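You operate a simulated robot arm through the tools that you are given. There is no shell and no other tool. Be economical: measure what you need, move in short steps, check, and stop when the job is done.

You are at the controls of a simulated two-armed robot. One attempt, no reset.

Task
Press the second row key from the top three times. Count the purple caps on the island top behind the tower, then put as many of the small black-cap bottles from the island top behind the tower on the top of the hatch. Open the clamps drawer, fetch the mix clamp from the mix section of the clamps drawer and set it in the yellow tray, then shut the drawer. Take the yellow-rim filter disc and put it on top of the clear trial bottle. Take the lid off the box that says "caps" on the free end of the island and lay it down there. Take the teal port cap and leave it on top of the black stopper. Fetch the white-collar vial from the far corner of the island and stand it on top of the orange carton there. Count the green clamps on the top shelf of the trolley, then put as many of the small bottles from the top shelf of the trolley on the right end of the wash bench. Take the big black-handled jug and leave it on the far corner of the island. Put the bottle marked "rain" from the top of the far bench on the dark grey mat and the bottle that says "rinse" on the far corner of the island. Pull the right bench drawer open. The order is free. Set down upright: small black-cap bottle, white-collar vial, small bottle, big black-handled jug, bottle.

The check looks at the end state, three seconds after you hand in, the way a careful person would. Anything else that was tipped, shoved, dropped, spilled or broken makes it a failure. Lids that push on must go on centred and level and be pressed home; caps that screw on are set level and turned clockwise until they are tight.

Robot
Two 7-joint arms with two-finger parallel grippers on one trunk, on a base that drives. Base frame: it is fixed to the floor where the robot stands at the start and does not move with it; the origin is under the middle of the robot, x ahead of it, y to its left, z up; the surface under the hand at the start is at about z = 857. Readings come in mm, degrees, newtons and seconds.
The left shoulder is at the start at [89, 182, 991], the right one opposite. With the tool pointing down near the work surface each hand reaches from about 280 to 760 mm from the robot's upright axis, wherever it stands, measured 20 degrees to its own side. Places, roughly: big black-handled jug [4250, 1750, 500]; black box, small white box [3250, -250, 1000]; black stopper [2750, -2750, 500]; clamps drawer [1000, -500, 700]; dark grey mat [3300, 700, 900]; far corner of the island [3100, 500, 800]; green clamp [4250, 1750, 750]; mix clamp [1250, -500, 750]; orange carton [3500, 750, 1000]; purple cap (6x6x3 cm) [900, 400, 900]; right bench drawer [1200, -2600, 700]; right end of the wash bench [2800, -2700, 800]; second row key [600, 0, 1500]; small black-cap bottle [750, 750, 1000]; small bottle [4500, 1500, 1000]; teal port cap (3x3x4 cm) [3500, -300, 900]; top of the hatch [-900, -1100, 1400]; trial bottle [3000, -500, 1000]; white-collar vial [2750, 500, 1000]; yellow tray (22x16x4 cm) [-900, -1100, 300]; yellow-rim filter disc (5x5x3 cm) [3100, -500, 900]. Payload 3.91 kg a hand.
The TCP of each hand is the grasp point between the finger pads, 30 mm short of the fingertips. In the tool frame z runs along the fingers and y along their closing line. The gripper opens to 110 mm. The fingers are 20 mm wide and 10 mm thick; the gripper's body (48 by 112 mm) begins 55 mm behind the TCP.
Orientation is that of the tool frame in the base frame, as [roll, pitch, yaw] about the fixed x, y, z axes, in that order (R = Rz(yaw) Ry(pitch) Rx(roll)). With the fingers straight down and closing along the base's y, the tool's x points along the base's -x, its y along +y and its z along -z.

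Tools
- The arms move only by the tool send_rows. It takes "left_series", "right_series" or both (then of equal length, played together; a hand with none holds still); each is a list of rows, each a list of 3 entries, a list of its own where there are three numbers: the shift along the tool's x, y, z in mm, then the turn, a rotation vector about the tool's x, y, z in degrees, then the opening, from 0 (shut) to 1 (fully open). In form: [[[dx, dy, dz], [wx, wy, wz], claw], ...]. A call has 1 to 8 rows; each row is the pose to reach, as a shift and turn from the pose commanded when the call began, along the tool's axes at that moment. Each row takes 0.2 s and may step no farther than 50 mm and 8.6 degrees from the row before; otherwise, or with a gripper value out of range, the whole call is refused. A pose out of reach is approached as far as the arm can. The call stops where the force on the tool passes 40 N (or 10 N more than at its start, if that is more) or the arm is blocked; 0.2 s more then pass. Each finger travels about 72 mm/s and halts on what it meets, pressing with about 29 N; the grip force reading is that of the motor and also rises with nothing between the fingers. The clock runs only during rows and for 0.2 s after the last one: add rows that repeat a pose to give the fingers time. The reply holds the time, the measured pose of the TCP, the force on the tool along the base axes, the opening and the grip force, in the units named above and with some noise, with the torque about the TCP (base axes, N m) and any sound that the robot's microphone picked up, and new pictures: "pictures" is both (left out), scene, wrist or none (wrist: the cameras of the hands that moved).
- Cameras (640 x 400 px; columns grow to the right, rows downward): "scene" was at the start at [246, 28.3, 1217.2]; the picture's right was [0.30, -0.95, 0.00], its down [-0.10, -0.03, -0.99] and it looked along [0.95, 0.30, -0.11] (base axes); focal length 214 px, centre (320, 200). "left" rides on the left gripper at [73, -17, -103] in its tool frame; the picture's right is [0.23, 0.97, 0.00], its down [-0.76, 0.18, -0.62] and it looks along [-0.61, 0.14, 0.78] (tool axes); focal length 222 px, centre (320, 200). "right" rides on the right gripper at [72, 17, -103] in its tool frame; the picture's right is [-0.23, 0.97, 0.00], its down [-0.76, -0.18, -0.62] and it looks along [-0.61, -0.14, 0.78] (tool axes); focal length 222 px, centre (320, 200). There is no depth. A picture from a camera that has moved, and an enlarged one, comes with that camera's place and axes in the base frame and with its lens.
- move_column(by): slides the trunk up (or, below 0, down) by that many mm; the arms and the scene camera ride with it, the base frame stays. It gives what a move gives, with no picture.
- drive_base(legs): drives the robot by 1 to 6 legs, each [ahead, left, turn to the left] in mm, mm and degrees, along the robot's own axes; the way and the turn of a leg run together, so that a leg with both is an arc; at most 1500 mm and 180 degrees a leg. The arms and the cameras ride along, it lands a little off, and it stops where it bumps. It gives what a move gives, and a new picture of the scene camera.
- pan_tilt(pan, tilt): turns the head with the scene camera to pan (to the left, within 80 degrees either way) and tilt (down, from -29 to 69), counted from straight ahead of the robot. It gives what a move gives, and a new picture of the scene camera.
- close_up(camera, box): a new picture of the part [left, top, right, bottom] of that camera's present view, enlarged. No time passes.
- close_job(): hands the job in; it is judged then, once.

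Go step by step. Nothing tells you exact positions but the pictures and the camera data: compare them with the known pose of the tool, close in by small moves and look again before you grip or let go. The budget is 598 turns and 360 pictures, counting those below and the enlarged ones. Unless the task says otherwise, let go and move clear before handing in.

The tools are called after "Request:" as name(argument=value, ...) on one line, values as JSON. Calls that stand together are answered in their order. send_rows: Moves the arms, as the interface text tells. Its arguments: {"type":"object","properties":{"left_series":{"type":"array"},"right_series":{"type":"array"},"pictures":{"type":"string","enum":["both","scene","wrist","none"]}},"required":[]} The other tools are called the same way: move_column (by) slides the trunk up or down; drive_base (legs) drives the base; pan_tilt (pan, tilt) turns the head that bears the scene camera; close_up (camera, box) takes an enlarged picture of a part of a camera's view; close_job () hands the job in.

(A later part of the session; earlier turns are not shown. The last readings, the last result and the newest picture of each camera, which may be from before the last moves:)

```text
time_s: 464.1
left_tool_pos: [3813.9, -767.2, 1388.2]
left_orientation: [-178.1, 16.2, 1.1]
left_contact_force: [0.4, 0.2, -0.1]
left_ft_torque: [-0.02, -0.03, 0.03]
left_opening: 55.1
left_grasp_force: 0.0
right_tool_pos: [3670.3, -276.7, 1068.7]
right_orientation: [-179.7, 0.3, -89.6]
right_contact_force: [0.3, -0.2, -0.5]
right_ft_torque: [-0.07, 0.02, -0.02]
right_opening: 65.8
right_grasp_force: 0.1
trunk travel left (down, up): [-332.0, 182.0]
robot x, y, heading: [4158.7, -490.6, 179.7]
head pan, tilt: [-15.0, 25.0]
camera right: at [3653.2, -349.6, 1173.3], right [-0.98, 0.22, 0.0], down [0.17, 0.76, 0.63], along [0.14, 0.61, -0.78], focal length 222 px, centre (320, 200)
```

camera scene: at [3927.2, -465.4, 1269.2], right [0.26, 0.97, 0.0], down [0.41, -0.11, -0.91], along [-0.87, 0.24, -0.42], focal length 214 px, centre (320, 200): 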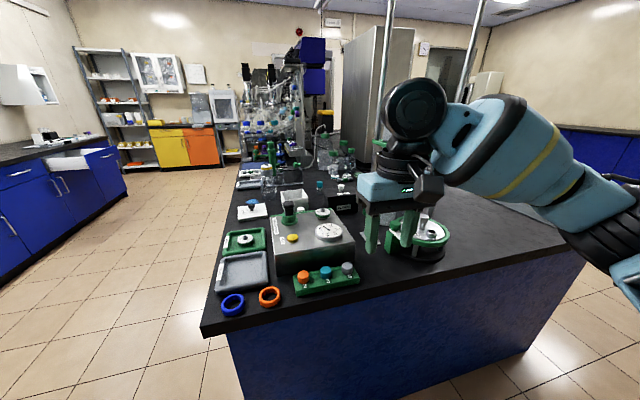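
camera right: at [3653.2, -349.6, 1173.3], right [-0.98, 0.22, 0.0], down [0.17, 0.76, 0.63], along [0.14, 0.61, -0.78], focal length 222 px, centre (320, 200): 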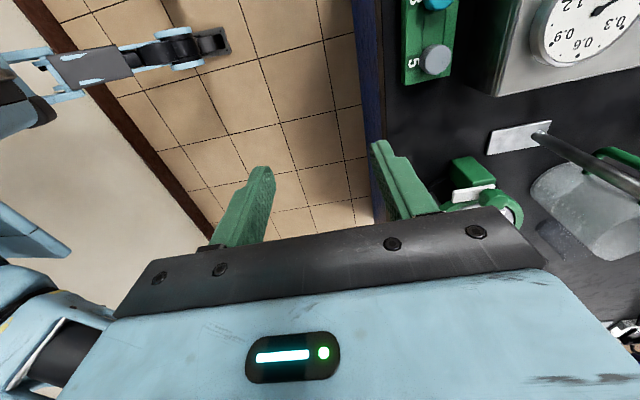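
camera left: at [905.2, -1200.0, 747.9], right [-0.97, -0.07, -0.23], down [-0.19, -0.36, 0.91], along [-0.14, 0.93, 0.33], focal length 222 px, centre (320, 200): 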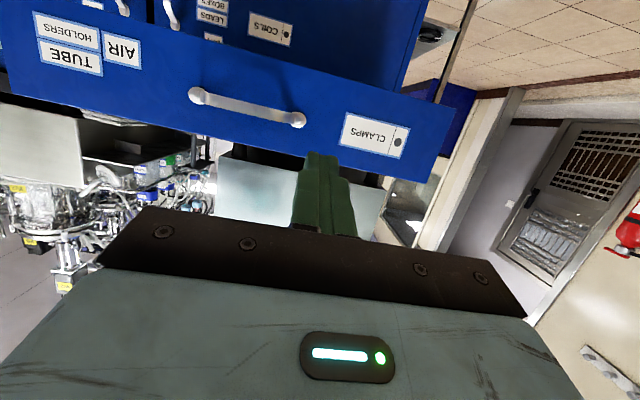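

Request:
send_rows(right_series=[[[19, 30, 0], [0, 0, 0], 0.6], [[38, 60, 10], [0, 0, 0], 0.6], [[57, 90, 30], [0, 0, 0], 0.6], [[76, 120, 60], [0, 0, 0], 0.6], [[76, 120, 80], [0, 0, 0], 0.6]], pictures="wrist")

```text
time_s: 465.3
left_tool_pos: [3814.2, -765.0, 1387.8]
left_orientation: [-178.1, 16.2, 1.2]
left_contact_force: [1.0, -0.4, -1.0]
left_ft_torque: [-0.01, 0.0, 0.0]
left_opening: 55.2
left_grasp_force: 0.0
right_tool_pos: [3555.0, -349.7, 986.4]
right_orientation: [-179.7, 0.2, -89.6]
right_contact_force: [-0.4, -0.1, -0.5]
right_ft_torque: [0.01, 0.04, 0.02]
right_opening: 65.9
right_grasp_force: 0.1
trunk travel left (down, up): [-332.0, 182.0]
robot x, y, heading: [4154.6, -489.7, 180.2]
head pan, tilt: [-15.0, 25.0]
camera right: at [3538.0, -423.8, 1091.6], right [-0.98, 0.22, 0.0], down [0.17, 0.76, 0.63], along [0.14, 0.61, -0.78], focal length 222 px, centre (320, 200)
```

right: 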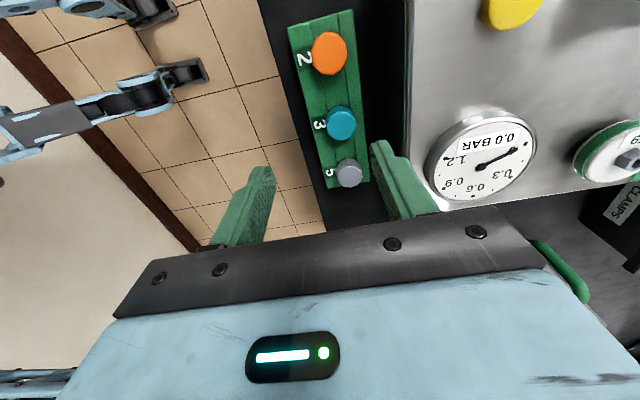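

Request:
send_rows(right_series=[[[4, 10, 10], [0, 0, 0], 0.5], [[8, 19, 20], [0, 0, 0], 0.45], [[8, 19, 35], [0, 0, 0], 0.45]], pictures="wrist")

Request:
close_up(camera="scene", box=[260, 210, 400, 310])

```text
time_s: 466.1
left_tool_pos: [3813.5, -766.1, 1388.7]
left_orientation: [-178.0, 16.2, 1.1]
left_contact_force: [0.6, 0.5, 0.0]
left_ft_torque: [-0.01, -0.02, 0.01]
left_opening: 55.1
left_grasp_force: 0.0
right_tool_pos: [3534.3, -358.3, 951.3]
right_orientation: [-179.8, 0.3, -89.5]
right_contact_force: [0.3, 0.2, -0.7]
right_ft_torque: [-0.01, 0.01, -0.03]
right_opening: 49.7
right_grasp_force: 0.0
trunk travel left (down, up): [-332.0, 182.0]
robot x, y, heading: [4152.9, -492.0, 180.0]
head pan, tilt: [-15.0, 25.0]
camera right: at [3517.0, -432.1, 1055.8], right [-0.98, 0.22, 0.0], down [0.17, 0.76, 0.63], along [0.14, 0.61, -0.78], focal length 222 px, centre (320, 200)
```

right: 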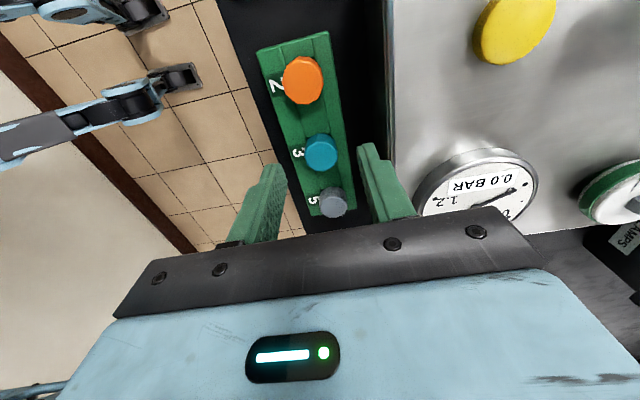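

```text
4.00 times, centred on (330, 260) of scene
camera zoom: at [3927.0, -465.3, 1269.1], right [0.26, 0.97, 0.0], down [0.41, -0.11, -0.91], along [-0.87, 0.24, -0.42], focal length 858 px, centre (280, -40)
```

zoom: 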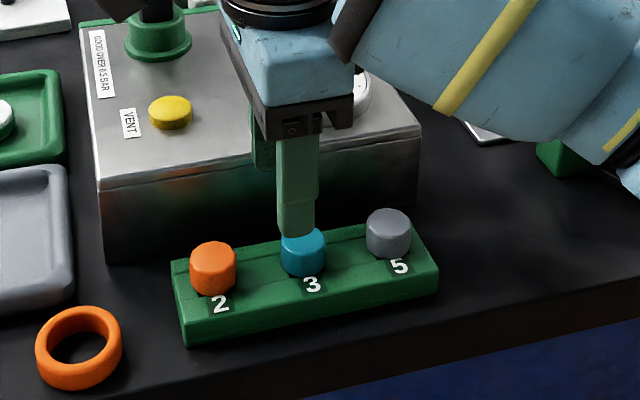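

Teal cap at [3534.6,-350], top z≈888. Descend and grip.

Request:
send_rows(right_series=[[[-4, 0, 12], [0, 0, 0], 0.45], [[-7, 0, 24], [0, 0, 0], 0.45], [[-7, 0, 34], [0, 0, 0], 0.45], [[-7, 0, 42], [0, 0, 0], 0.45]], pictures="wrist")

```text
time_s: 467.1
left_tool_pos: [3813.5, -766.3, 1387.9]
left_orientation: [-178.2, 16.2, 1.1]
left_contact_force: [0.4, 0.6, -0.3]
left_ft_torque: [-0.01, 0.0, -0.02]
left_opening: 55.2
left_grasp_force: 0.0
right_tool_pos: [3533.7, -353.6, 911.8]
right_orientation: [-179.7, 0.2, -89.6]
right_contact_force: [0.2, -1.1, 0.0]
right_ft_torque: [0.0, 0.02, 0.01]
right_opening: 49.4
right_grasp_force: 0.0
trunk travel left (down, up): [-332.0, 182.0]
robot x, y, heading: [4148.9, -490.0, 180.0]
head pan, tilt: [-15.0, 25.0]
camera right: at [3515.6, -426.7, 1014.8], right [-0.98, 0.22, 0.0], down [0.17, 0.76, 0.63], along [0.14, 0.61, -0.78], focal length 222 px, centre (320, 200)
```

right: 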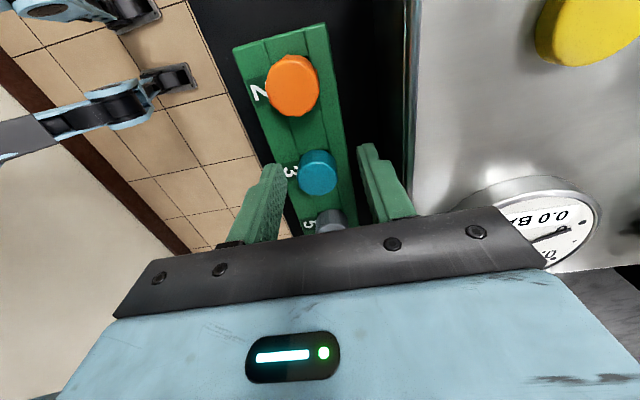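

Request:
send_rows(right_series=[[[-1, -1, 4], [0, 0, 0], 0.45], [[-1, -1, 8], [0, 0, 0], 0.45], [[-1, -1, 8], [0, 0, 0], 0.3], [[-1, -1, 8], [0, 0, 0], 0.15], [[-1, -1, 8], [0, 0, 0], 0.15], [[-1, -1, 8], [0, 0, 0], 0.15]], pictures="wrist")

```text
time_s: 468.5
left_tool_pos: [3814.2, -766.7, 1387.9]
left_orientation: [-178.1, 16.1, 1.1]
left_contact_force: [0.6, 0.2, -0.8]
left_ft_torque: [0.03, -0.03, 0.01]
left_opening: 55.2
left_grasp_force: 0.1
right_tool_pos: [3534.6, -352.1, 904.0]
right_orientation: [-179.7, 0.3, -89.5]
right_contact_force: [0.0, 0.0, -0.6]
right_ft_torque: [0.02, 0.02, 0.0]
right_opening: 24.7
right_grasp_force: 29.2
trunk travel left (down, up): [-332.0, 182.0]
robot x, y, heading: [4154.5, -490.7, 180.1]
head pan, tilt: [-15.0, 25.0]
camera right: at [3517.1, -425.8, 1006.9], right [-0.98, 0.22, 0.0], down [0.17, 0.76, 0.63], along [0.14, 0.61, -0.78], focal length 222 px, centre (320, 200)
```

right: 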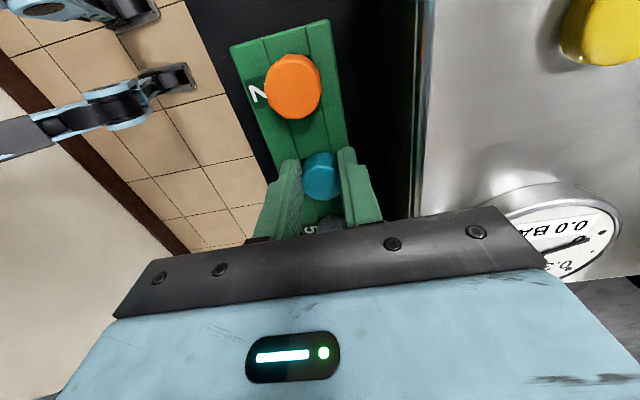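

Gripped. Lift out.

Request:
send_rows(right_series=[[[0, 0, -10], [0, 0, 0], 0.12], [[0, 0, -25], [0, 0, 0], 0.12], [[0, 0, -50], [0, 0, 0], 0.12], [[0, 0, -90], [0, 0, 0], 0.12], [[0, 0, -130], [0, 0, 0], 0.12]], pictures="wrist")

```text
time_s: 469.7
left_tool_pos: [3814.4, -766.0, 1387.5]
left_orientation: [-178.2, 16.3, 1.2]
left_contact_force: [-0.4, -0.1, 0.2]
left_ft_torque: [0.0, 0.01, 0.0]
left_opening: 55.0
left_grasp_force: 0.1
right_tool_pos: [3532.3, -352.8, 1031.9]
right_orientation: [-179.7, 0.3, -89.6]
right_contact_force: [-0.3, -0.7, -0.6]
right_ft_torque: [0.0, 0.0, 0.04]
right_opening: 24.7
right_grasp_force: 29.0
trunk travel left (down, up): [-332.0, 182.0]
robot x, y, heading: [4149.5, -488.0, 179.9]
head pan, tilt: [-15.0, 25.0]
camera right: at [3515.0, -427.2, 1135.3], right [-0.98, 0.22, 0.0], down [0.17, 0.76, 0.63], along [0.14, 0.61, -0.78], focal length 222 px, centre (320, 200)
```

right: 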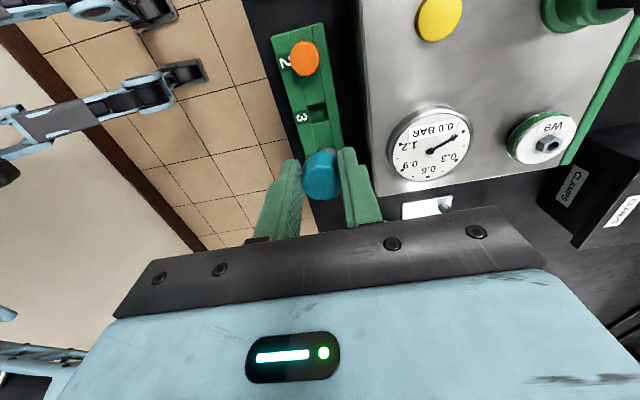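

Teal cap out. Now drive to the wash bench to find the black stopper.

Request:
send_rows(right_series=[[[0, -25, -10], [0, 0, 0], 0.12], [[0, -50, -20], [0, 0, 0], 0.12], [[0, -75, -30], [0, 0, 0], 0.12], [[0, -100, -30], [0, 0, 0], 0.12]], pictures="none")

Request:
drive_base(legs=[[-100, 0, 0], [0, 950, 0], [0, 0, 90], [0, -1350, 0]])

Request:
pan_tilt(pan=0, tilt=20)

```text
time_s: 470.7
left_tool_pos: [3813.7, -765.0, 1387.8]
left_orientation: [-178.1, 16.1, 1.1]
left_contact_force: [0.2, -0.2, 0.4]
left_ft_torque: [-0.03, 0.0, -0.02]
left_opening: 55.0
left_grasp_force: 0.0
right_tool_pos: [3632.5, -352.6, 1066.8]
right_orientation: [-179.8, 0.4, -89.5]
right_contact_force: [0.3, 0.0, -0.3]
right_ft_torque: [-0.03, 0.05, 0.03]
right_opening: 25.0
right_grasp_force: 28.7
trunk travel left (down, up): [-332.0, 182.0]
robot x, y, heading: [4150.5, -493.2, 179.7]
head pan, tilt: [-15.0, 25.0]
```

```text
time_s: 495.7
left_tool_pos: [3158.3, -1769.3, 1388.6]
left_orientation: [-178.1, 16.1, 92.1]
left_contact_force: [-0.1, -0.4, 0.1]
left_ft_torque: [-0.02, 0.02, 0.02]
left_opening: 54.9
left_grasp_force: 0.1
right_tool_pos: [2748.2, -1960.1, 1065.5]
right_orientation: [-179.7, 0.4, 1.4]
right_contact_force: [0.0, -0.5, -0.4]
right_ft_torque: [0.01, -0.01, 0.03]
right_opening: 24.6
right_grasp_force: 29.0
trunk travel left (down, up): [-332.0, 182.0]
robot x, y, heading: [2877.8, -1437.6, -89.2]
head pan, tilt: [-15.0, 25.0]
camera scene: at [2856.3, -1661.1, 1269.2], right [-0.97, 0.24, 0.0], down [0.1, 0.41, -0.91], along [-0.22, -0.88, -0.42], focal length 214 px, centre (320, 200)
```

scene: 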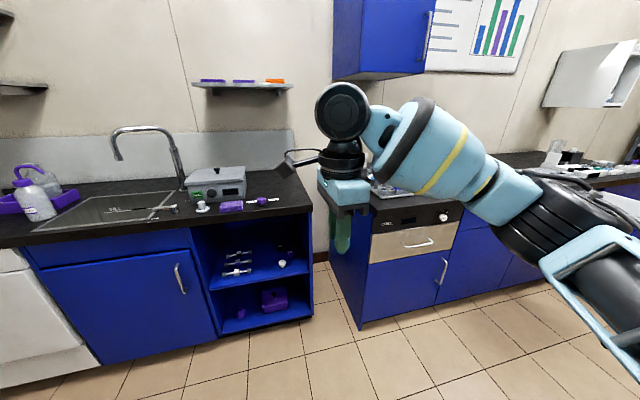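

```text
time_s: 496.4
left_tool_pos: [3159.3, -1771.3, 1387.6]
left_orientation: [-178.2, 16.1, 92.0]
left_contact_force: [0.4, -0.3, -0.6]
left_ft_torque: [-0.02, -0.01, 0.0]
left_opening: 55.0
left_grasp_force: 0.0
right_tool_pos: [2747.9, -1959.7, 1065.2]
right_orientation: [-179.7, 0.3, 1.3]
right_contact_force: [0.1, 0.7, -0.8]
right_ft_torque: [-0.02, 0.06, 0.02]
right_opening: 24.6
right_grasp_force: 28.6
trunk travel left (down, up): [-332.0, 182.0]
robot x, y, heading: [2877.3, -1438.9, -89.1]
head pan, tilt: [0.0, 20.0]
camera scene: at [2880.2, -1664.9, 1277.2], right [-1.0, -0.01, 0.0], down [0.0, 0.34, -0.94], along [0.01, -0.94, -0.34], focal length 214 px, centre (320, 200)
```

scene: 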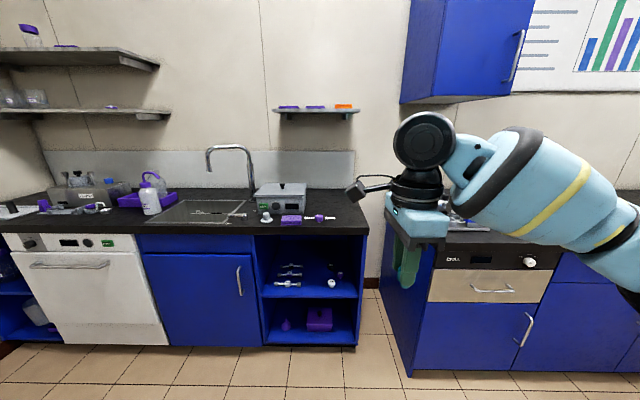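

Request:
close_up(camera="scene", box=[230, 170, 390, 350])

```text
2.22 times, centred on (310, 260) of scene
camera zoom: at [2880.2, -1664.9, 1277.2], right [-1.0, -0.01, 0.0], down [0.0, 0.34, -0.94], along [0.01, -0.94, -0.34], focal length 477 px, centre (342, 67)
```

zoom: 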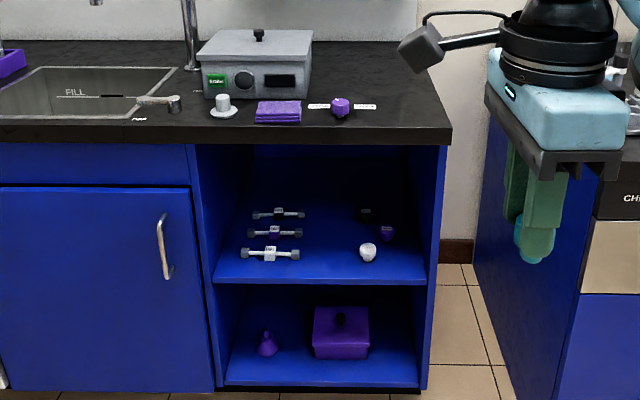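

Black stopper is at the back of the open shelf (~[2830,-2675], shelf z≈495), so I'll need a nearly horizontal hand with its camera on top. Test yawing the right hand another 90°.

Request:
send_rows(right_series=[[[0, 0, 0], [0, 0, 8.5], 0.12], [[0, 0, 0], [0, 0, 17], 0.12], [[0, 0, 0], [0, 0, 25.5], 0.12], [[0, 0, 0], [0, 0, 34], 0.12], [[0, 0, 0], [0, 0, 42.5], 0.12], [[0, 0, 0], [0, 0, 51], 0.12], [[0, 0, 0], [0, 0, 59.5], 0.12], [[0, 0, 0], [0, 0, 68], 0.12]], pictures="none")

Request:
send_rows(right_series=[[[0, 0, 0], [0, 0, 7], 0.12], [[0, 0, 0], [0, 0, 14], 0.12], [[0, 0, 0], [0, 0, 21], 0.12]], pictures="wrist")

```text
time_s: 498.2
left_tool_pos: [3158.0, -1770.3, 1388.0]
left_orientation: [-178.2, 16.2, 92.2]
left_contact_force: [-0.2, 0.2, 0.4]
left_ft_torque: [-0.03, -0.02, 0.01]
left_opening: 55.1
left_grasp_force: 0.1
right_tool_pos: [2687.9, -2045.4, 1121.7]
right_orientation: [-178.6, -0.1, -60.6]
right_contact_force: [-0.1, 0.4, -0.5]
right_ft_torque: [-0.04, 0.02, -0.02]
right_opening: 24.6
right_grasp_force: 28.6
right hand out of reach, approached as far as the arm can: row 5, 6, 7, 8
trunk travel left (down, up): [-332.0, 182.0]
robot x, y, heading: [2880.8, -1435.3, -89.7]
head pan, tilt: [0.0, 20.0]
```

```text
time_s: 499.0
left_tool_pos: [3159.5, -1770.8, 1389.2]
left_orientation: [-178.1, 16.2, 92.1]
left_contact_force: [-0.1, -1.0, 0.2]
left_ft_torque: [-0.01, -0.03, 0.0]
left_opening: 55.0
left_grasp_force: 0.0
right_tool_pos: [2690.0, -2043.8, 1121.4]
right_orientation: [-178.7, -0.2, -60.5]
right_contact_force: [-0.5, 0.4, 0.1]
right_ft_torque: [0.01, -0.03, -0.01]
right_opening: 24.6
right_grasp_force: 28.8
right hand out of reach, approached as far as the arm can: row 1, 2, 3
trunk travel left (down, up): [-332.0, 182.0]
robot x, y, heading: [2877.9, -1437.9, -89.2]
head pan, tilt: [0.0, 20.0]
camera right: at [2707.9, -2117.9, 1225.9], right [-0.96, -0.28, -0.02], down [-0.23, 0.74, 0.63], along [-0.16, 0.61, -0.78], focal length 222 px, centre (320, 200)
```

right: 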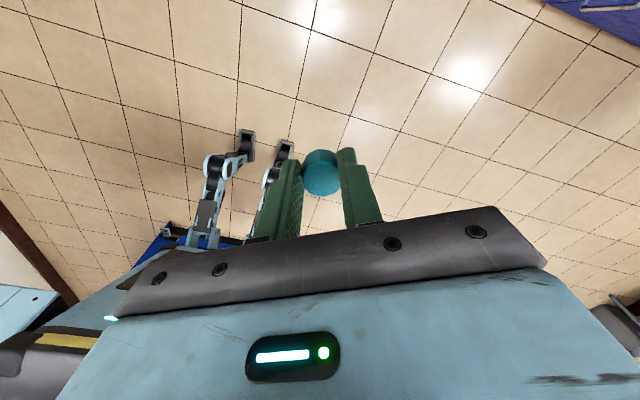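

Yaw stops ~30° short. A better plan: regrip the cap on the counter with the hand tilted ~50° forward (camera below but still clear). First unwind the yaw.

Request:
send_rows(right_series=[[[0, 0, 0], [0, 0, -8.5], 0.12], [[0, 0, 0], [0, 0, -17], 0.12], [[0, 0, 0], [0, 0, -25.5], 0.12], [[0, 0, 0], [0, 0, -34], 0.12], [[0, 0, 0], [0, 0, -42.5], 0.12], [[0, 0, 0], [0, 0, -51], 0.12], [[0, 0, 0], [0, 0, -59.5], 0.12], [[0, 0, 0], [0, 0, -68], 0.12]], pictures="none")

Request:
send_rows(right_series=[[[0, 0, 0], [0, 0, -8.5], 0.12], [[0, 0, 0], [0, 0, -17], 0.12], [[0, 0, 0], [0, 0, -25.5], 0.12], [[0, 0, 0], [0, 0, -34], 0.12], [[0, 0, 0], [0, 0, -42.5], 0.12], [[0, 0, 0], [0, 0, -51], 0.12], [[0, 0, 0], [0, 0, -59.5], 0.12], [[0, 0, 0], [0, 0, -68], 0.12]], pictures="none")

```text
time_s: 500.8
left_tool_pos: [3158.8, -1771.0, 1388.4]
left_orientation: [-178.1, 16.2, 92.1]
left_contact_force: [-0.1, -0.2, 0.0]
left_ft_torque: [0.0, 0.01, 0.03]
left_opening: 55.0
left_grasp_force: 0.0
right_tool_pos: [2689.0, -2044.2, 1120.4]
right_orientation: [-179.6, -1.1, 7.8]
right_contact_force: [0.2, -0.5, 0.3]
right_ft_torque: [-0.01, 0.03, -0.03]
right_opening: 24.4
right_grasp_force: 28.9
trunk travel left (down, up): [-332.0, 182.0]
robot x, y, heading: [2880.3, -1435.2, -89.0]
head pan, tilt: [0.0, 20.0]
```

```text
time_s: 502.6
left_tool_pos: [3159.6, -1770.0, 1389.5]
left_orientation: [-178.1, 16.2, 92.1]
left_contact_force: [-0.2, -0.3, -0.8]
left_ft_torque: [-0.02, -0.01, 0.01]
left_opening: 55.0
left_grasp_force: 0.1
right_tool_pos: [2689.3, -2045.5, 1119.4]
right_orientation: [179.0, -0.8, 75.8]
right_contact_force: [-0.3, 0.2, 0.9]
right_ft_torque: [-0.01, 0.01, 0.0]
right_opening: 24.2
right_grasp_force: 28.9
trunk travel left (down, up): [-332.0, 182.0]
robot x, y, heading: [2877.9, -1436.2, -89.1]
head pan, tilt: [0.0, 20.0]
```

Request:
send_rows(right_series=[[[20, 12, 0], [0, 0, -4], 0.12], [[42, 24, 0], [0.5, -0.4, -8], 0.12], [[63, 37, 0], [1, -0.8, -12], 0.12], [[83, 49, 0], [1, -0.8, -14], 0.12]], pictures="none")

Request:
drive_base(legs=[[540, 0, -0.9]])

Request:
close_up(camera="scene", box=[240, 160, 480, 340])

```text
time_s: 503.6
left_tool_pos: [3158.2, -1769.5, 1387.4]
left_orientation: [-178.1, 16.3, 92.1]
left_contact_force: [0.3, 0.3, 0.3]
left_ft_torque: [0.03, -0.02, 0.02]
left_opening: 54.9
left_grasp_force: 0.1
right_tool_pos: [2756.9, -1979.0, 1124.3]
right_orientation: [179.9, 0.1, 89.6]
right_contact_force: [-0.9, -0.6, -0.1]
right_ft_torque: [-0.01, -0.02, -0.01]
right_opening: 24.3
right_grasp_force: 29.1
trunk travel left (down, up): [-332.0, 182.0]
robot x, y, heading: [2877.9, -1434.3, -89.2]
head pan, tilt: [0.0, 20.0]
```

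```text
time_s: 506.8
left_tool_pos: [3151.1, -2315.3, 1388.0]
left_orientation: [-178.1, 16.2, 90.8]
left_contact_force: [-1.1, 0.6, 0.1]
left_ft_torque: [0.02, -0.03, -0.04]
left_opening: 55.3
left_grasp_force: 0.0
right_tool_pos: [2744.3, -2514.6, 1123.4]
right_orientation: [179.8, 0.1, 88.1]
right_contact_force: [-0.4, -0.9, -1.0]
right_ft_torque: [-0.04, 0.0, 0.0]
right_opening: 25.3
right_grasp_force: 29.5
trunk travel left (down, up): [-332.0, 182.0]
robot x, y, heading: [2878.1, -1975.9, -90.6]
head pan, tilt: [0.0, 20.0]
camera scene: at [2875.6, -2203.4, 1277.2], right [-1.0, 0.01, 0.0], down [0.0, 0.34, -0.94], along [-0.01, -0.94, -0.34], focal length 214 px, centre (320, 200)
```

scene: 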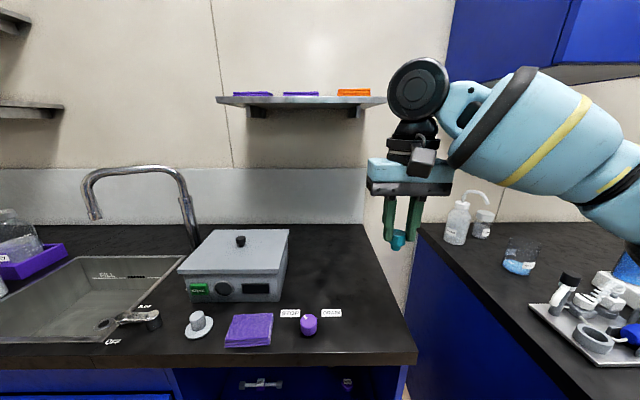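

```text
2.22 times, centred on (360, 250) of scene
camera zoom: at [2875.6, -2203.4, 1277.2], right [-1.0, 0.01, 0.0], down [0.0, 0.34, -0.94], along [-0.01, -0.94, -0.34], focal length 477 px, centre (231, 89)
```

zoom: 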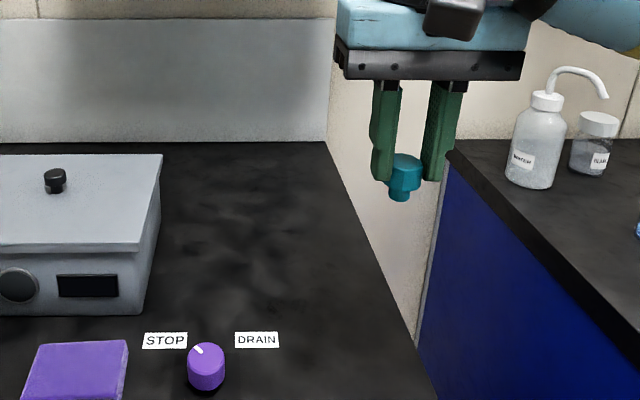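

The port cap has a stem. Set it standing on the counter here ([2744,-2514]); lower.

Request:
send_rows(right_series=[[[0, 0, 40], [0, 0, 0], 0.12], [[0, 0, 80], [0, 0, 0], 0.12], [[0, 0, 120], [0, 0, 0], 0.12], [[0, 0, 155], [0, 0, 0], 0.12], [[0, 0, 180], [0, 0, 0], 0.12], [[0, 0, 195], [0, 0, 0], 0.12]], pictures="wrist")

Request:
close_up(camera="scene", box=[340, 240, 460, 340])

```text
time_s: 508.1
left_tool_pos: [3151.6, -2315.1, 1388.8]
left_orientation: [-178.0, 16.2, 90.8]
left_contact_force: [1.0, 0.1, 0.4]
left_ft_torque: [0.02, 0.0, 0.0]
left_opening: 54.9
left_grasp_force: 0.0
right_tool_pos: [2743.1, -2514.3, 928.7]
right_orientation: [179.8, 0.1, 88.1]
right_contact_force: [0.0, 0.3, 0.5]
right_ft_torque: [0.02, -0.03, 0.02]
right_opening: 25.2
right_grasp_force: 28.7
trunk travel left (down, up): [-332.0, 182.0]
robot x, y, heading: [2874.7, -1971.8, -90.4]
head pan, tilt: [0.0, 20.0]
camera right: at [2761.9, -2444.1, 1032.9], right [0.97, -0.26, 0.0], down [-0.2, -0.75, 0.62], along [-0.16, -0.6, -0.78], focal length 222 px, centre (320, 200)
```

right: 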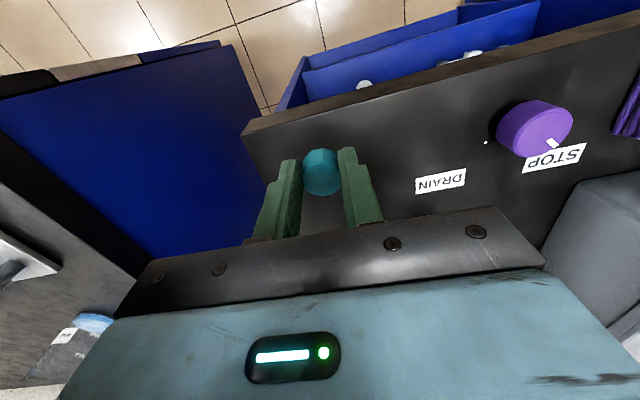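

```text
4.00 times, centred on (400, 290) of scene
camera zoom: at [2875.6, -2203.2, 1277.3], right [-1.0, 0.01, 0.0], down [0.0, 0.34, -0.94], along [-0.01, -0.94, -0.34], focal length 858 px, centre (0, -160)
```

zoom: 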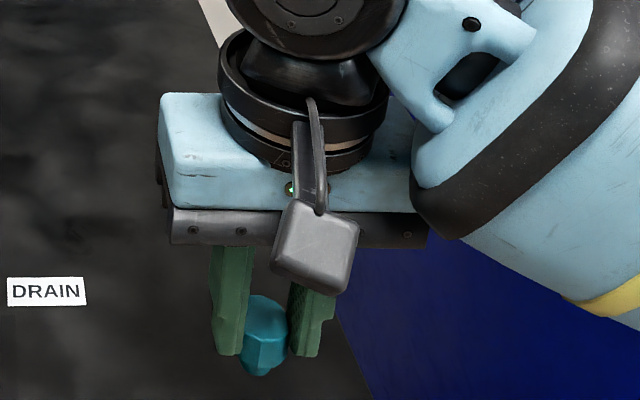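

Lower in small steps until it stands.

Request:
send_rows(right_series=[[[0, 0, 4], [0, 0, 0], 0.12], [[0, 0, 8], [0, 0, 0], 0.12], [[0, 0, 11], [0, 0, 0], 0.12], [[0, 0, 14], [0, 0, 0], 0.12]], pictures="none")

Request:
send_rows(right_series=[[[0, 0, 3], [0, 0, 0], 0.12], [[0, 0, 6], [0, 0, 0], 0.12], [[0, 0, 9], [0, 0, 0], 0.12]], pictures="none")

```text
time_s: 509.1
left_tool_pos: [3152.8, -2315.0, 1389.1]
left_orientation: [-178.1, 16.2, 90.7]
left_contact_force: [0.9, -0.3, 0.0]
left_ft_torque: [0.03, 0.0, 0.01]
left_opening: 55.1
left_grasp_force: 0.1
right_tool_pos: [2743.9, -2514.2, 915.2]
right_orientation: [179.9, 0.1, 88.2]
right_contact_force: [0.4, 0.8, -0.9]
right_ft_torque: [-0.04, 0.06, -0.01]
right_opening: 25.2
right_grasp_force: 28.9
trunk travel left (down, up): [-332.0, 182.0]
robot x, y, heading: [2880.0, -1971.0, -90.5]
head pan, tilt: [0.0, 20.0]
```

```text
time_s: 509.9
left_tool_pos: [3152.4, -2315.9, 1388.3]
left_orientation: [-178.0, 16.2, 90.7]
left_contact_force: [-0.1, 0.5, -0.5]
left_ft_torque: [-0.01, -0.03, 0.03]
left_opening: 55.1
left_grasp_force: 0.0
right_tool_pos: [2744.4, -2512.8, 905.4]
right_orientation: [179.9, 0.2, 88.1]
right_contact_force: [0.1, 0.3, 1.0]
right_ft_torque: [0.0, -0.03, 0.01]
right_opening: 25.0
right_grasp_force: 29.5
trunk travel left (down, up): [-332.0, 182.0]
robot x, y, heading: [2879.4, -1972.6, -90.7]
head pan, tilt: [0.0, 20.0]
```

Request:
send_rows(right_series=[[[0, 0, 2], [0, 0, 0], 0.12], [[0, 0, 4], [0, 0, 0], 0.12], [[0, 0, 6], [0, 0, 0], 0.12]], pictures="none")

Request:
send_rows(right_series=[[[0, 0, 2], [0, 0, 0], 0.12], [[0, 0, 4], [0, 0, 0], 0.12], [[0, 0, 6], [0, 0, 0], 0.12]], pictures="wrist")

```text
time_s: 510.8
left_tool_pos: [3152.1, -2314.1, 1387.6]
left_orientation: [-178.1, 16.4, 90.7]
left_contact_force: [0.1, -0.4, -0.1]
left_ft_torque: [0.04, -0.03, -0.01]
left_opening: 55.1
left_grasp_force: 0.2
right_tool_pos: [2744.0, -2513.6, 900.9]
right_orientation: [179.8, 0.2, 88.1]
right_contact_force: [-1.2, -1.1, 5.1]
right_ft_torque: [-0.01, 0.01, -0.01]
right_opening: 25.1
right_grasp_force: 29.7
trunk travel left (down, up): [-332.0, 182.0]
robot x, y, heading: [2880.0, -1973.5, -90.4]
head pan, tilt: [0.0, 20.0]
```

```text
time_s: 511.6
left_tool_pos: [3153.3, -2313.0, 1389.8]
left_orientation: [-178.1, 16.3, 90.8]
left_contact_force: [-0.4, -0.5, 0.2]
left_ft_torque: [0.03, -0.01, -0.02]
left_opening: 54.9
left_grasp_force: 0.1
right_tool_pos: [2744.5, -2513.3, 898.0]
right_orientation: [179.8, 0.4, 88.1]
right_contact_force: [-2.0, -1.1, 26.3]
right_ft_torque: [-0.2, 0.11, 0.02]
right_opening: 25.2
right_grasp_force: 28.9
trunk travel left (down, up): [-332.0, 182.0]
robot x, y, heading: [2882.5, -1972.5, -90.8]
head pan, tilt: [0.0, 20.0]
camera right: at [2762.6, -2441.5, 1000.5], right [0.97, -0.26, 0.0], down [-0.2, -0.75, 0.63], along [-0.16, -0.61, -0.78], focal length 222 px, centre (320, 200)
```

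right: 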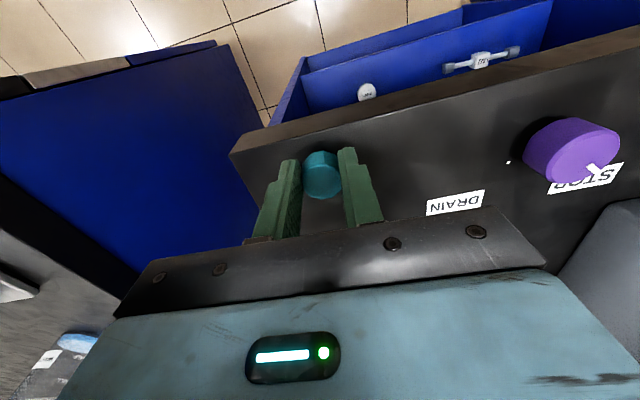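

Standing. Open, and rotate the hand 50° about the closing axis.

Request:
send_rows(right_series=[[[0, 0, -4], [0, 0, 0], 0.12], [[0, 0, -4], [0, 0, 0], 0.45], [[0, 0, -4], [0, 0, 0], 0.45], [[0, 0, -4], [0, -8.4, 0], 0.45], [[0, 0, -4], [0, -16.8, 0], 0.45], [[0, 0, -4], [0, -25.2, 0], 0.45], [[0, 0, -4], [0, -33.6, 0], 0.45], [[0, 0, -4], [0, -42, 0], 0.45]], pictures="both")

```text
time_s: 513.4
left_tool_pos: [3152.2, -2315.5, 1388.1]
left_orientation: [-178.1, 16.3, 90.6]
left_contact_force: [1.0, -0.4, 0.0]
left_ft_torque: [0.01, 0.0, -0.01]
left_opening: 54.9
left_grasp_force: 0.2
right_tool_pos: [2745.7, -2514.3, 898.4]
right_orientation: [179.8, 42.3, 88.0]
right_contact_force: [0.5, 0.7, 0.7]
right_ft_torque: [0.0, -0.02, 0.01]
right_opening: 49.6
right_grasp_force: 0.2
trunk travel left (down, up): [-332.0, 182.0]
robot x, y, heading: [2877.1, -1972.7, -90.5]
head pan, tilt: [0.0, 20.0]
camera scene: at [2875.5, -2203.0, 1277.3], right [-1.0, 0.01, 0.0], down [0.0, 0.34, -0.94], along [-0.01, -0.94, -0.34], focal length 214 px, centre (320, 200)
camera right: at [2764.6, -2392.3, 927.6], right [0.97, -0.2, 0.15], down [-0.18, -0.14, 0.97], along [-0.17, -0.97, -0.17], focal length 222 px, centre (320, 200)
```

scene: 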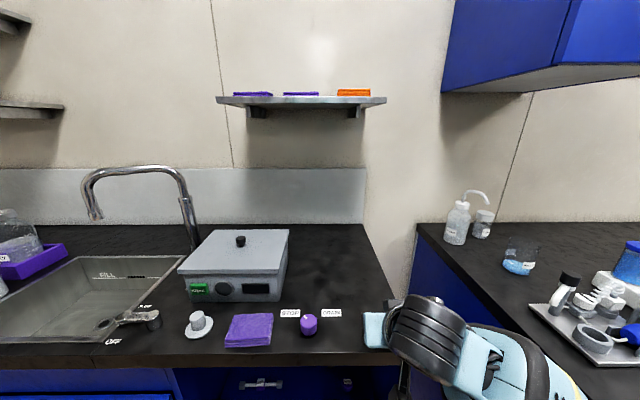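
right: 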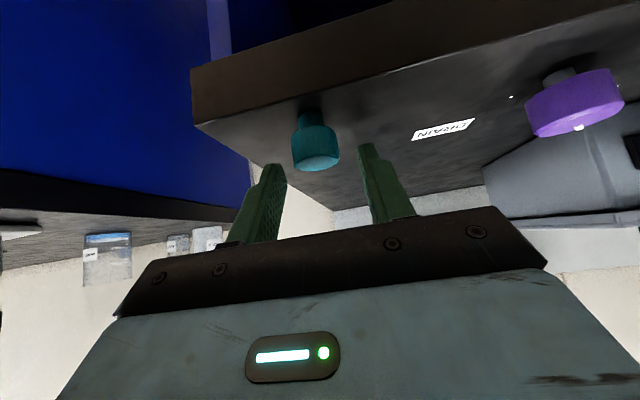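

The cap stands between the fingers. Finish the tilt, lower to its head, and regrip.

Request:
send_rows(right_series=[[[0, 0, 0], [0, -8, 0], 0.45], [[5, 0, 5], [0, -8, 0], 0.45], [[9.5, 0, 10.5], [0, -8, 0], 0.45], [[9.5, 0, 10.5], [0, -8, 0], 0.3], [[9.5, 0, 10.5], [0, -8, 0], 0.12], [[9.5, 0, 10.5], [0, -8, 0], 0.12], [[9.5, 0, 10.5], [0, -8, 0], 0.12]], pictures="wrist")

```text
time_s: 515.0
left_tool_pos: [3151.8, -2315.4, 1387.8]
left_orientation: [-178.0, 16.2, 90.8]
left_contact_force: [0.3, 0.6, -0.1]
left_ft_torque: [0.01, 0.0, 0.01]
left_opening: 55.0
left_grasp_force: 0.1
right_tool_pos: [2745.0, -2515.3, 882.7]
right_orientation: [179.7, 50.1, 88.0]
right_contact_force: [-0.3, 0.3, 0.3]
right_ft_torque: [0.0, -0.01, 0.0]
right_opening: 25.3
right_grasp_force: 29.3
trunk travel left (down, up): [-332.0, 182.0]
robot x, y, heading: [2873.3, -1974.8, -90.8]
head pan, tilt: [0.0, 20.0]
camera right: at [2765.7, -2390.0, 895.2], right [0.97, -0.18, 0.18], down [-0.18, 0.0, 0.98], along [-0.17, -0.98, -0.04], focal length 222 px, centre (320, 200)
```

right: 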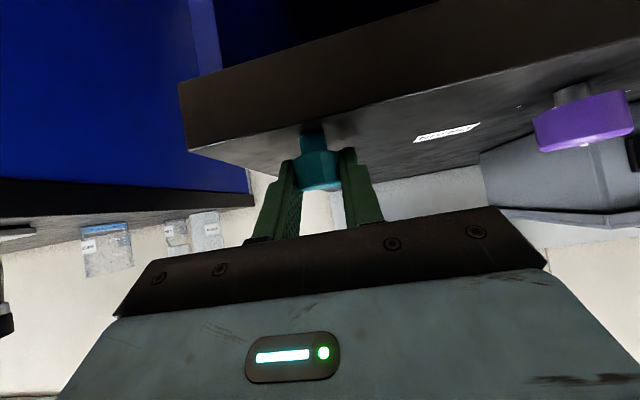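

Regripped. Lift, back off, and lower the trunk for the shelf.

Request:
send_rows(right_series=[[[-15, 0, -13], [0, 0, 0], 0.1], [[-30, 0, -26], [0, 0, 0], 0.1], [[-45, 0, -39], [0, 0, 0], 0.1]], pictures="none")

Request:
drive_base(legs=[[-350, 0, 0]])

Request:
move_column(by=-300)

Request:
pan_tilt(pan=0, tilt=22)

Request:
close_up(camera="scene", box=[240, 120, 440, 280])

```text
time_s: 515.8
left_tool_pos: [3153.3, -2316.1, 1387.6]
left_orientation: [-178.1, 16.3, 90.7]
left_contact_force: [-0.1, 0.0, 1.3]
left_ft_torque: [0.02, 0.0, 0.04]
left_opening: 55.0
left_grasp_force: 0.0
right_tool_pos: [2742.8, -2511.7, 944.0]
right_orientation: [180.0, 50.1, 88.1]
right_contact_force: [-0.6, 0.6, -1.6]
right_ft_torque: [-0.02, 0.0, 0.0]
right_opening: 25.4
right_grasp_force: 29.7
trunk travel left (down, up): [-332.0, 182.0]
robot x, y, heading: [2880.0, -1968.9, -90.5]
head pan, tilt: [0.0, 20.0]
```

```text
time_s: 518.0
left_tool_pos: [3155.7, -1964.4, 1386.7]
left_orientation: [-178.1, 16.2, 90.2]
left_contact_force: [0.3, 0.3, -0.4]
left_ft_torque: [-0.02, 0.0, -0.03]
left_opening: 54.9
left_grasp_force: 0.1
right_tool_pos: [2744.1, -2158.2, 944.7]
right_orientation: [179.9, 50.2, 87.6]
right_contact_force: [0.0, 0.2, -1.4]
right_ft_torque: [0.01, -0.04, 0.05]
right_opening: 25.1
right_grasp_force: 29.3
trunk travel left (down, up): [-332.0, 182.0]
robot x, y, heading: [2886.6, -1620.2, -90.9]
head pan, tilt: [0.0, 20.0]
camera scene: at [2878.9, -1849.9, 1277.3], right [-1.0, 0.02, 0.0], down [0.01, 0.34, -0.94], along [-0.02, -0.94, -0.34], focal length 214 px, centre (320, 200)
```

scene: 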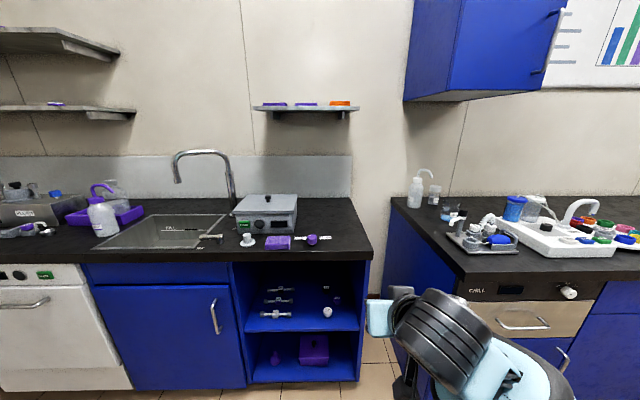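

```text
time_s: 521.0
left_tool_pos: [3153.9, -2006.6, 1074.4]
left_orientation: [-178.2, 12.9, 90.3]
left_contact_force: [0.8, 0.7, 0.5]
left_ft_torque: [0.04, -0.01, 0.02]
left_opening: 54.8
left_grasp_force: 0.1
right_tool_pos: [2743.5, -2158.5, 645.2]
right_orientation: [179.9, 50.0, 87.5]
right_contact_force: [0.4, -0.4, -0.3]
right_ft_torque: [0.01, -0.03, -0.01]
right_opening: 25.4
right_grasp_force: 29.1
trunk travel left (down, up): [-32.0, 482.0]
robot x, y, heading: [2883.8, -1621.5, -91.0]
head pan, tilt: [0.0, 20.0]
```

```text
time_s: 521.7
left_tool_pos: [3153.2, -2007.5, 1074.6]
left_orientation: [-178.1, 12.9, 90.2]
left_contact_force: [0.3, -0.3, -0.2]
left_ft_torque: [0.03, 0.01, -0.01]
left_opening: 54.9
left_grasp_force: 0.1
right_tool_pos: [2743.7, -2159.0, 643.4]
right_orientation: [179.9, 50.1, 87.6]
right_contact_force: [0.1, 0.0, 0.0]
right_ft_torque: [-0.01, -0.01, 0.01]
right_opening: 25.2
right_grasp_force: 28.6
trunk travel left (down, up): [-32.0, 482.0]
robot x, y, heading: [2888.4, -1618.2, -90.9]
head pan, tilt: [0.0, 22.0]
camera scene: at [2877.1, -1954.4, 947.6], right [-1.0, 0.02, 0.0], down [0.01, 0.37, -0.93], along [-0.02, -0.93, -0.37], focal length 214 px, centre (320, 200)
```

scene: 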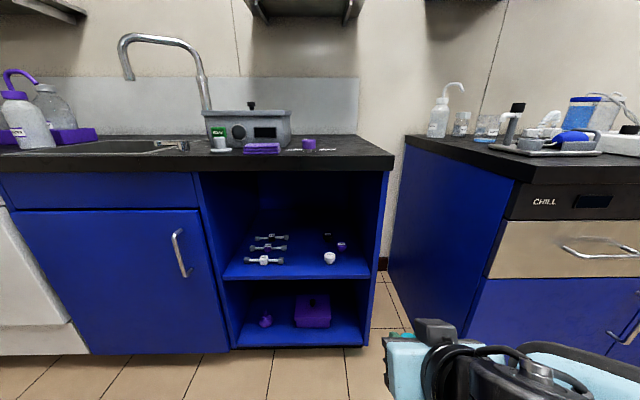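

```text
2.50 times, centred on (340, 200) of scene
camera zoom: at [2877.1, -1954.4, 947.6], right [-1.0, 0.02, 0.0], down [0.01, 0.37, -0.93], along [-0.02, -0.93, -0.37], focal length 536 px, centre (270, 200)
```

zoom: 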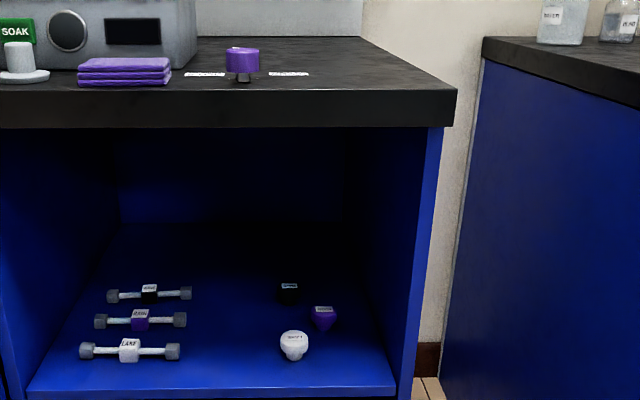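

Black stopper at ≈[2837,-2667], top z≈523; shelf z≈489. Extend the hand, line up, and approach with the base.

Request:
send_rows(right_series=[[[-8, 0, 25], [0, 0, 0], 0.1], [[-17, 0, 51], [0, 0, 0], 0.1], [[-25, 0, 77], [0, 0, 0], 0.1], [[-34, 0, 102], [0, 0, 0], 0.1]], pictures="none")

Request:
drive_base(legs=[[0, 95, 0.9], [200, 0, 0]])

Request:
send_rows(right_series=[[[0, 0, 0], [0, 0, 0], 0.1]], pictures="wrist")

```text
time_s: 522.7
left_tool_pos: [3152.7, -2006.8, 1074.8]
left_orientation: [-178.1, 12.9, 90.2]
left_contact_force: [0.7, 0.4, 0.5]
left_ft_torque: [-0.06, 0.03, 0.02]
left_opening: 54.8
left_grasp_force: 0.1
right_tool_pos: [2738.4, -2256.8, 604.1]
right_orientation: [179.9, 50.0, 87.6]
right_contact_force: [0.2, 0.2, 0.1]
right_ft_torque: [0.01, 0.02, 0.02]
right_opening: 25.6
right_grasp_force: 29.2
trunk travel left (down, up): [-32.0, 482.0]
robot x, y, heading: [2884.8, -1615.1, -90.9]
head pan, tilt: [0.0, 22.0]
```

```text
time_s: 525.4
left_tool_pos: [3249.1, -2207.9, 1074.1]
left_orientation: [-178.2, 12.9, 90.8]
left_contact_force: [0.5, -0.4, 0.2]
left_ft_torque: [-0.04, -0.04, 0.02]
left_opening: 54.8
left_grasp_force: 0.2
right_tool_pos: [2835.8, -2462.1, 604.4]
right_orientation: [179.8, 50.0, 88.2]
right_contact_force: [0.3, 0.1, -0.7]
right_ft_torque: [-0.02, 0.01, -0.03]
right_opening: 25.2
right_grasp_force: 29.0
trunk travel left (down, up): [-32.0, 482.0]
robot x, y, heading: [2980.0, -1823.8, -90.6]
head pan, tilt: [0.0, 22.0]
camera scene: at [2972.5, -2158.8, 947.5], right [-1.0, 0.01, 0.0], down [0.0, 0.38, -0.93], along [-0.01, -0.93, -0.38], focal length 214 px, centre (320, 200)
```

scene: 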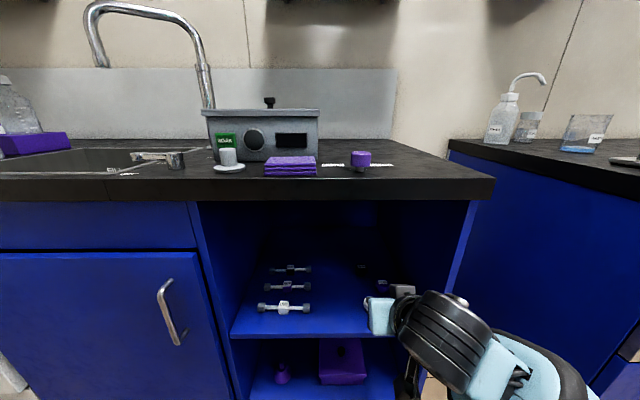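

```text
time_s: 525.8
left_tool_pos: [3250.5, -2209.2, 1074.1]
left_orientation: [-178.1, 12.9, 90.7]
left_contact_force: [0.1, 0.0, -0.8]
left_ft_torque: [0.0, 0.02, -0.01]
left_opening: 55.0
left_grasp_force: 0.0
right_tool_pos: [2836.8, -2462.1, 604.1]
right_orientation: [179.8, 50.1, 88.1]
right_contact_force: [-0.6, 1.2, -0.9]
right_ft_torque: [0.01, 0.02, -0.03]
right_opening: 25.2
right_grasp_force: 28.8
trunk travel left (down, up): [-32.0, 482.0]
robot x, y, heading: [2979.0, -1823.3, -90.3]
head pan, tilt: [0.0, 22.0]
camera right: at [2856.6, -2337.9, 616.0], right [0.97, -0.18, 0.18], down [-0.18, -0.01, 0.98], along [-0.17, -0.98, -0.04], focal length 222 px, centre (320, 200)
```

right: 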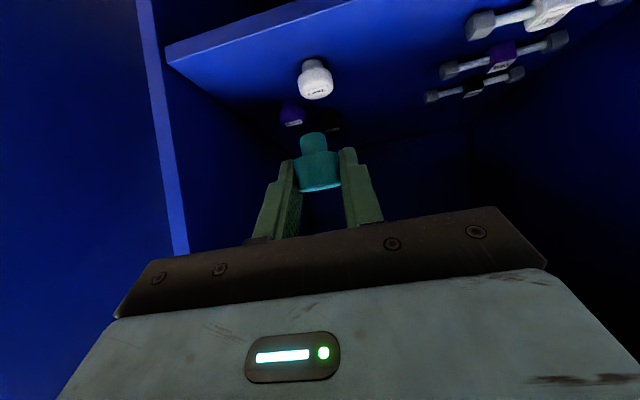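

Request:
close_up(camera="right", box=[260, 40, 400, 200])

```text
2.50 times, centred on (330, 120) of right
camera zoom: at [2856.6, -2337.9, 616.0], right [0.97, -0.18, 0.18], down [-0.18, -0.01, 0.98], along [-0.17, -0.98, -0.04], focal length 555 px, centre (295, 400)
```

zoom: 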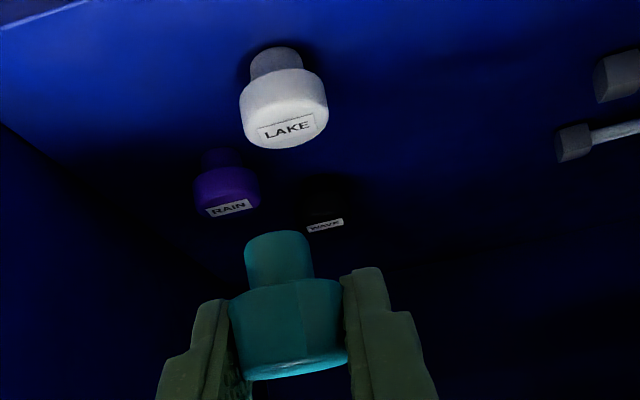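

Re-triangulating: black stopper ≈[2834,-2705], top z≈493. Move in further and look again.

Request:
drive_base(legs=[[110, 0, 0]])

Request:
send_rows(right_series=[[[15, -1, 13], [0, 0, 0], 0.1], [[30, -1, 26], [0, 0, 0], 0.1]], pictures="wrist")

Request:
close_up(camera="right", box=[260, 40, 400, 200])

Request:
close_up(camera="scene", box=[240, 200, 480, 380])

```text
time_s: 527.0
left_tool_pos: [3247.8, -2321.4, 1074.3]
left_orientation: [-178.1, 13.0, 90.7]
left_contact_force: [0.0, 0.8, 0.0]
left_ft_torque: [0.05, -0.03, -0.02]
left_opening: 54.7
left_grasp_force: 0.1
right_tool_pos: [2833.9, -2575.2, 604.0]
right_orientation: [179.9, 50.1, 87.9]
right_contact_force: [0.5, 0.6, -0.1]
right_ft_torque: [0.0, 0.02, 0.0]
right_opening: 25.4
right_grasp_force: 29.4
trunk travel left (down, up): [-32.0, 482.0]
robot x, y, heading: [2977.4, -1938.8, -90.8]
head pan, tilt: [0.0, 22.0]
camera scene: at [2971.2, -2271.1, 947.5], right [-1.0, 0.01, 0.0], down [0.0, 0.38, -0.93], along [-0.01, -0.93, -0.38], focal length 214 px, centre (320, 200)
```

scene: 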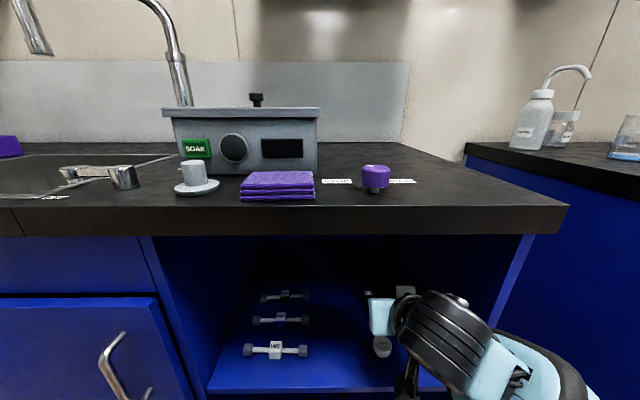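

```text
time_s: 527.6
left_tool_pos: [3248.5, -2321.2, 1073.9]
left_orientation: [-178.0, 12.9, 90.7]
left_contact_force: [0.1, -0.5, 0.7]
left_ft_torque: [0.03, 0.0, -0.02]
left_opening: 55.0
left_grasp_force: 0.1
right_tool_pos: [2835.3, -2575.5, 563.4]
right_orientation: [180.0, 50.1, 88.1]
right_contact_force: [-0.9, 0.7, -0.1]
right_ft_torque: [0.01, 0.06, 0.02]
right_opening: 25.3
right_grasp_force: 28.7
trunk travel left (down, up): [-32.0, 482.0]
robot x, y, heading: [2977.9, -1936.3, -90.6]
head pan, tilt: [0.0, 22.0]
camera right: at [2854.5, -2450.7, 575.5], right [0.97, -0.18, 0.18], down [-0.18, 0.0, 0.98], along [-0.17, -0.98, -0.04], focal length 222 px, centre (320, 200)
```

right: 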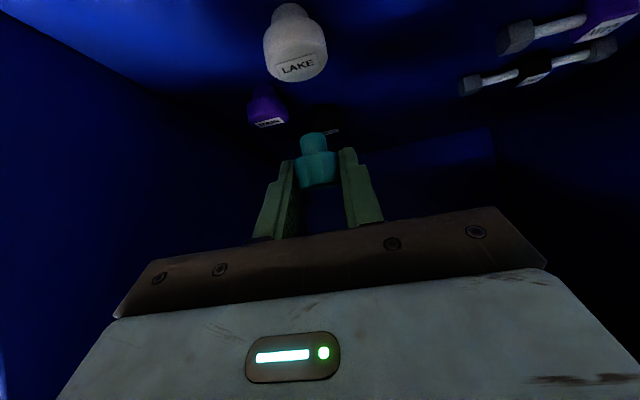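

```text
2.50 times, centred on (330, 120) of right
camera zoom: at [2854.5, -2450.7, 575.5], right [0.97, -0.18, 0.18], down [-0.18, 0.0, 0.98], along [-0.17, -0.98, -0.04], focal length 555 px, centre (295, 400)
```

zoom: 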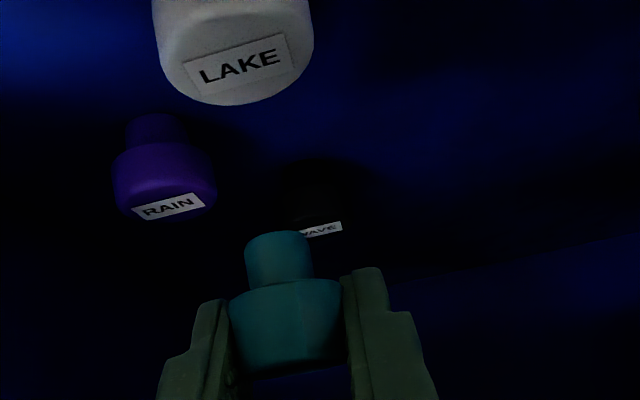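

```text
2.22 times, centred on (360, 290) of scene
camera zoom: at [2971.1, -2270.7, 947.6], right [-1.0, 0.01, 0.0], down [0.0, 0.37, -0.93], along [-0.01, -0.93, -0.37], focal length 477 px, centre (231, 0)
```

zoom: 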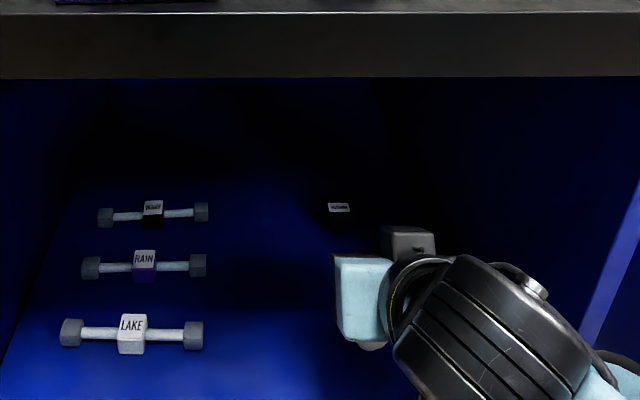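

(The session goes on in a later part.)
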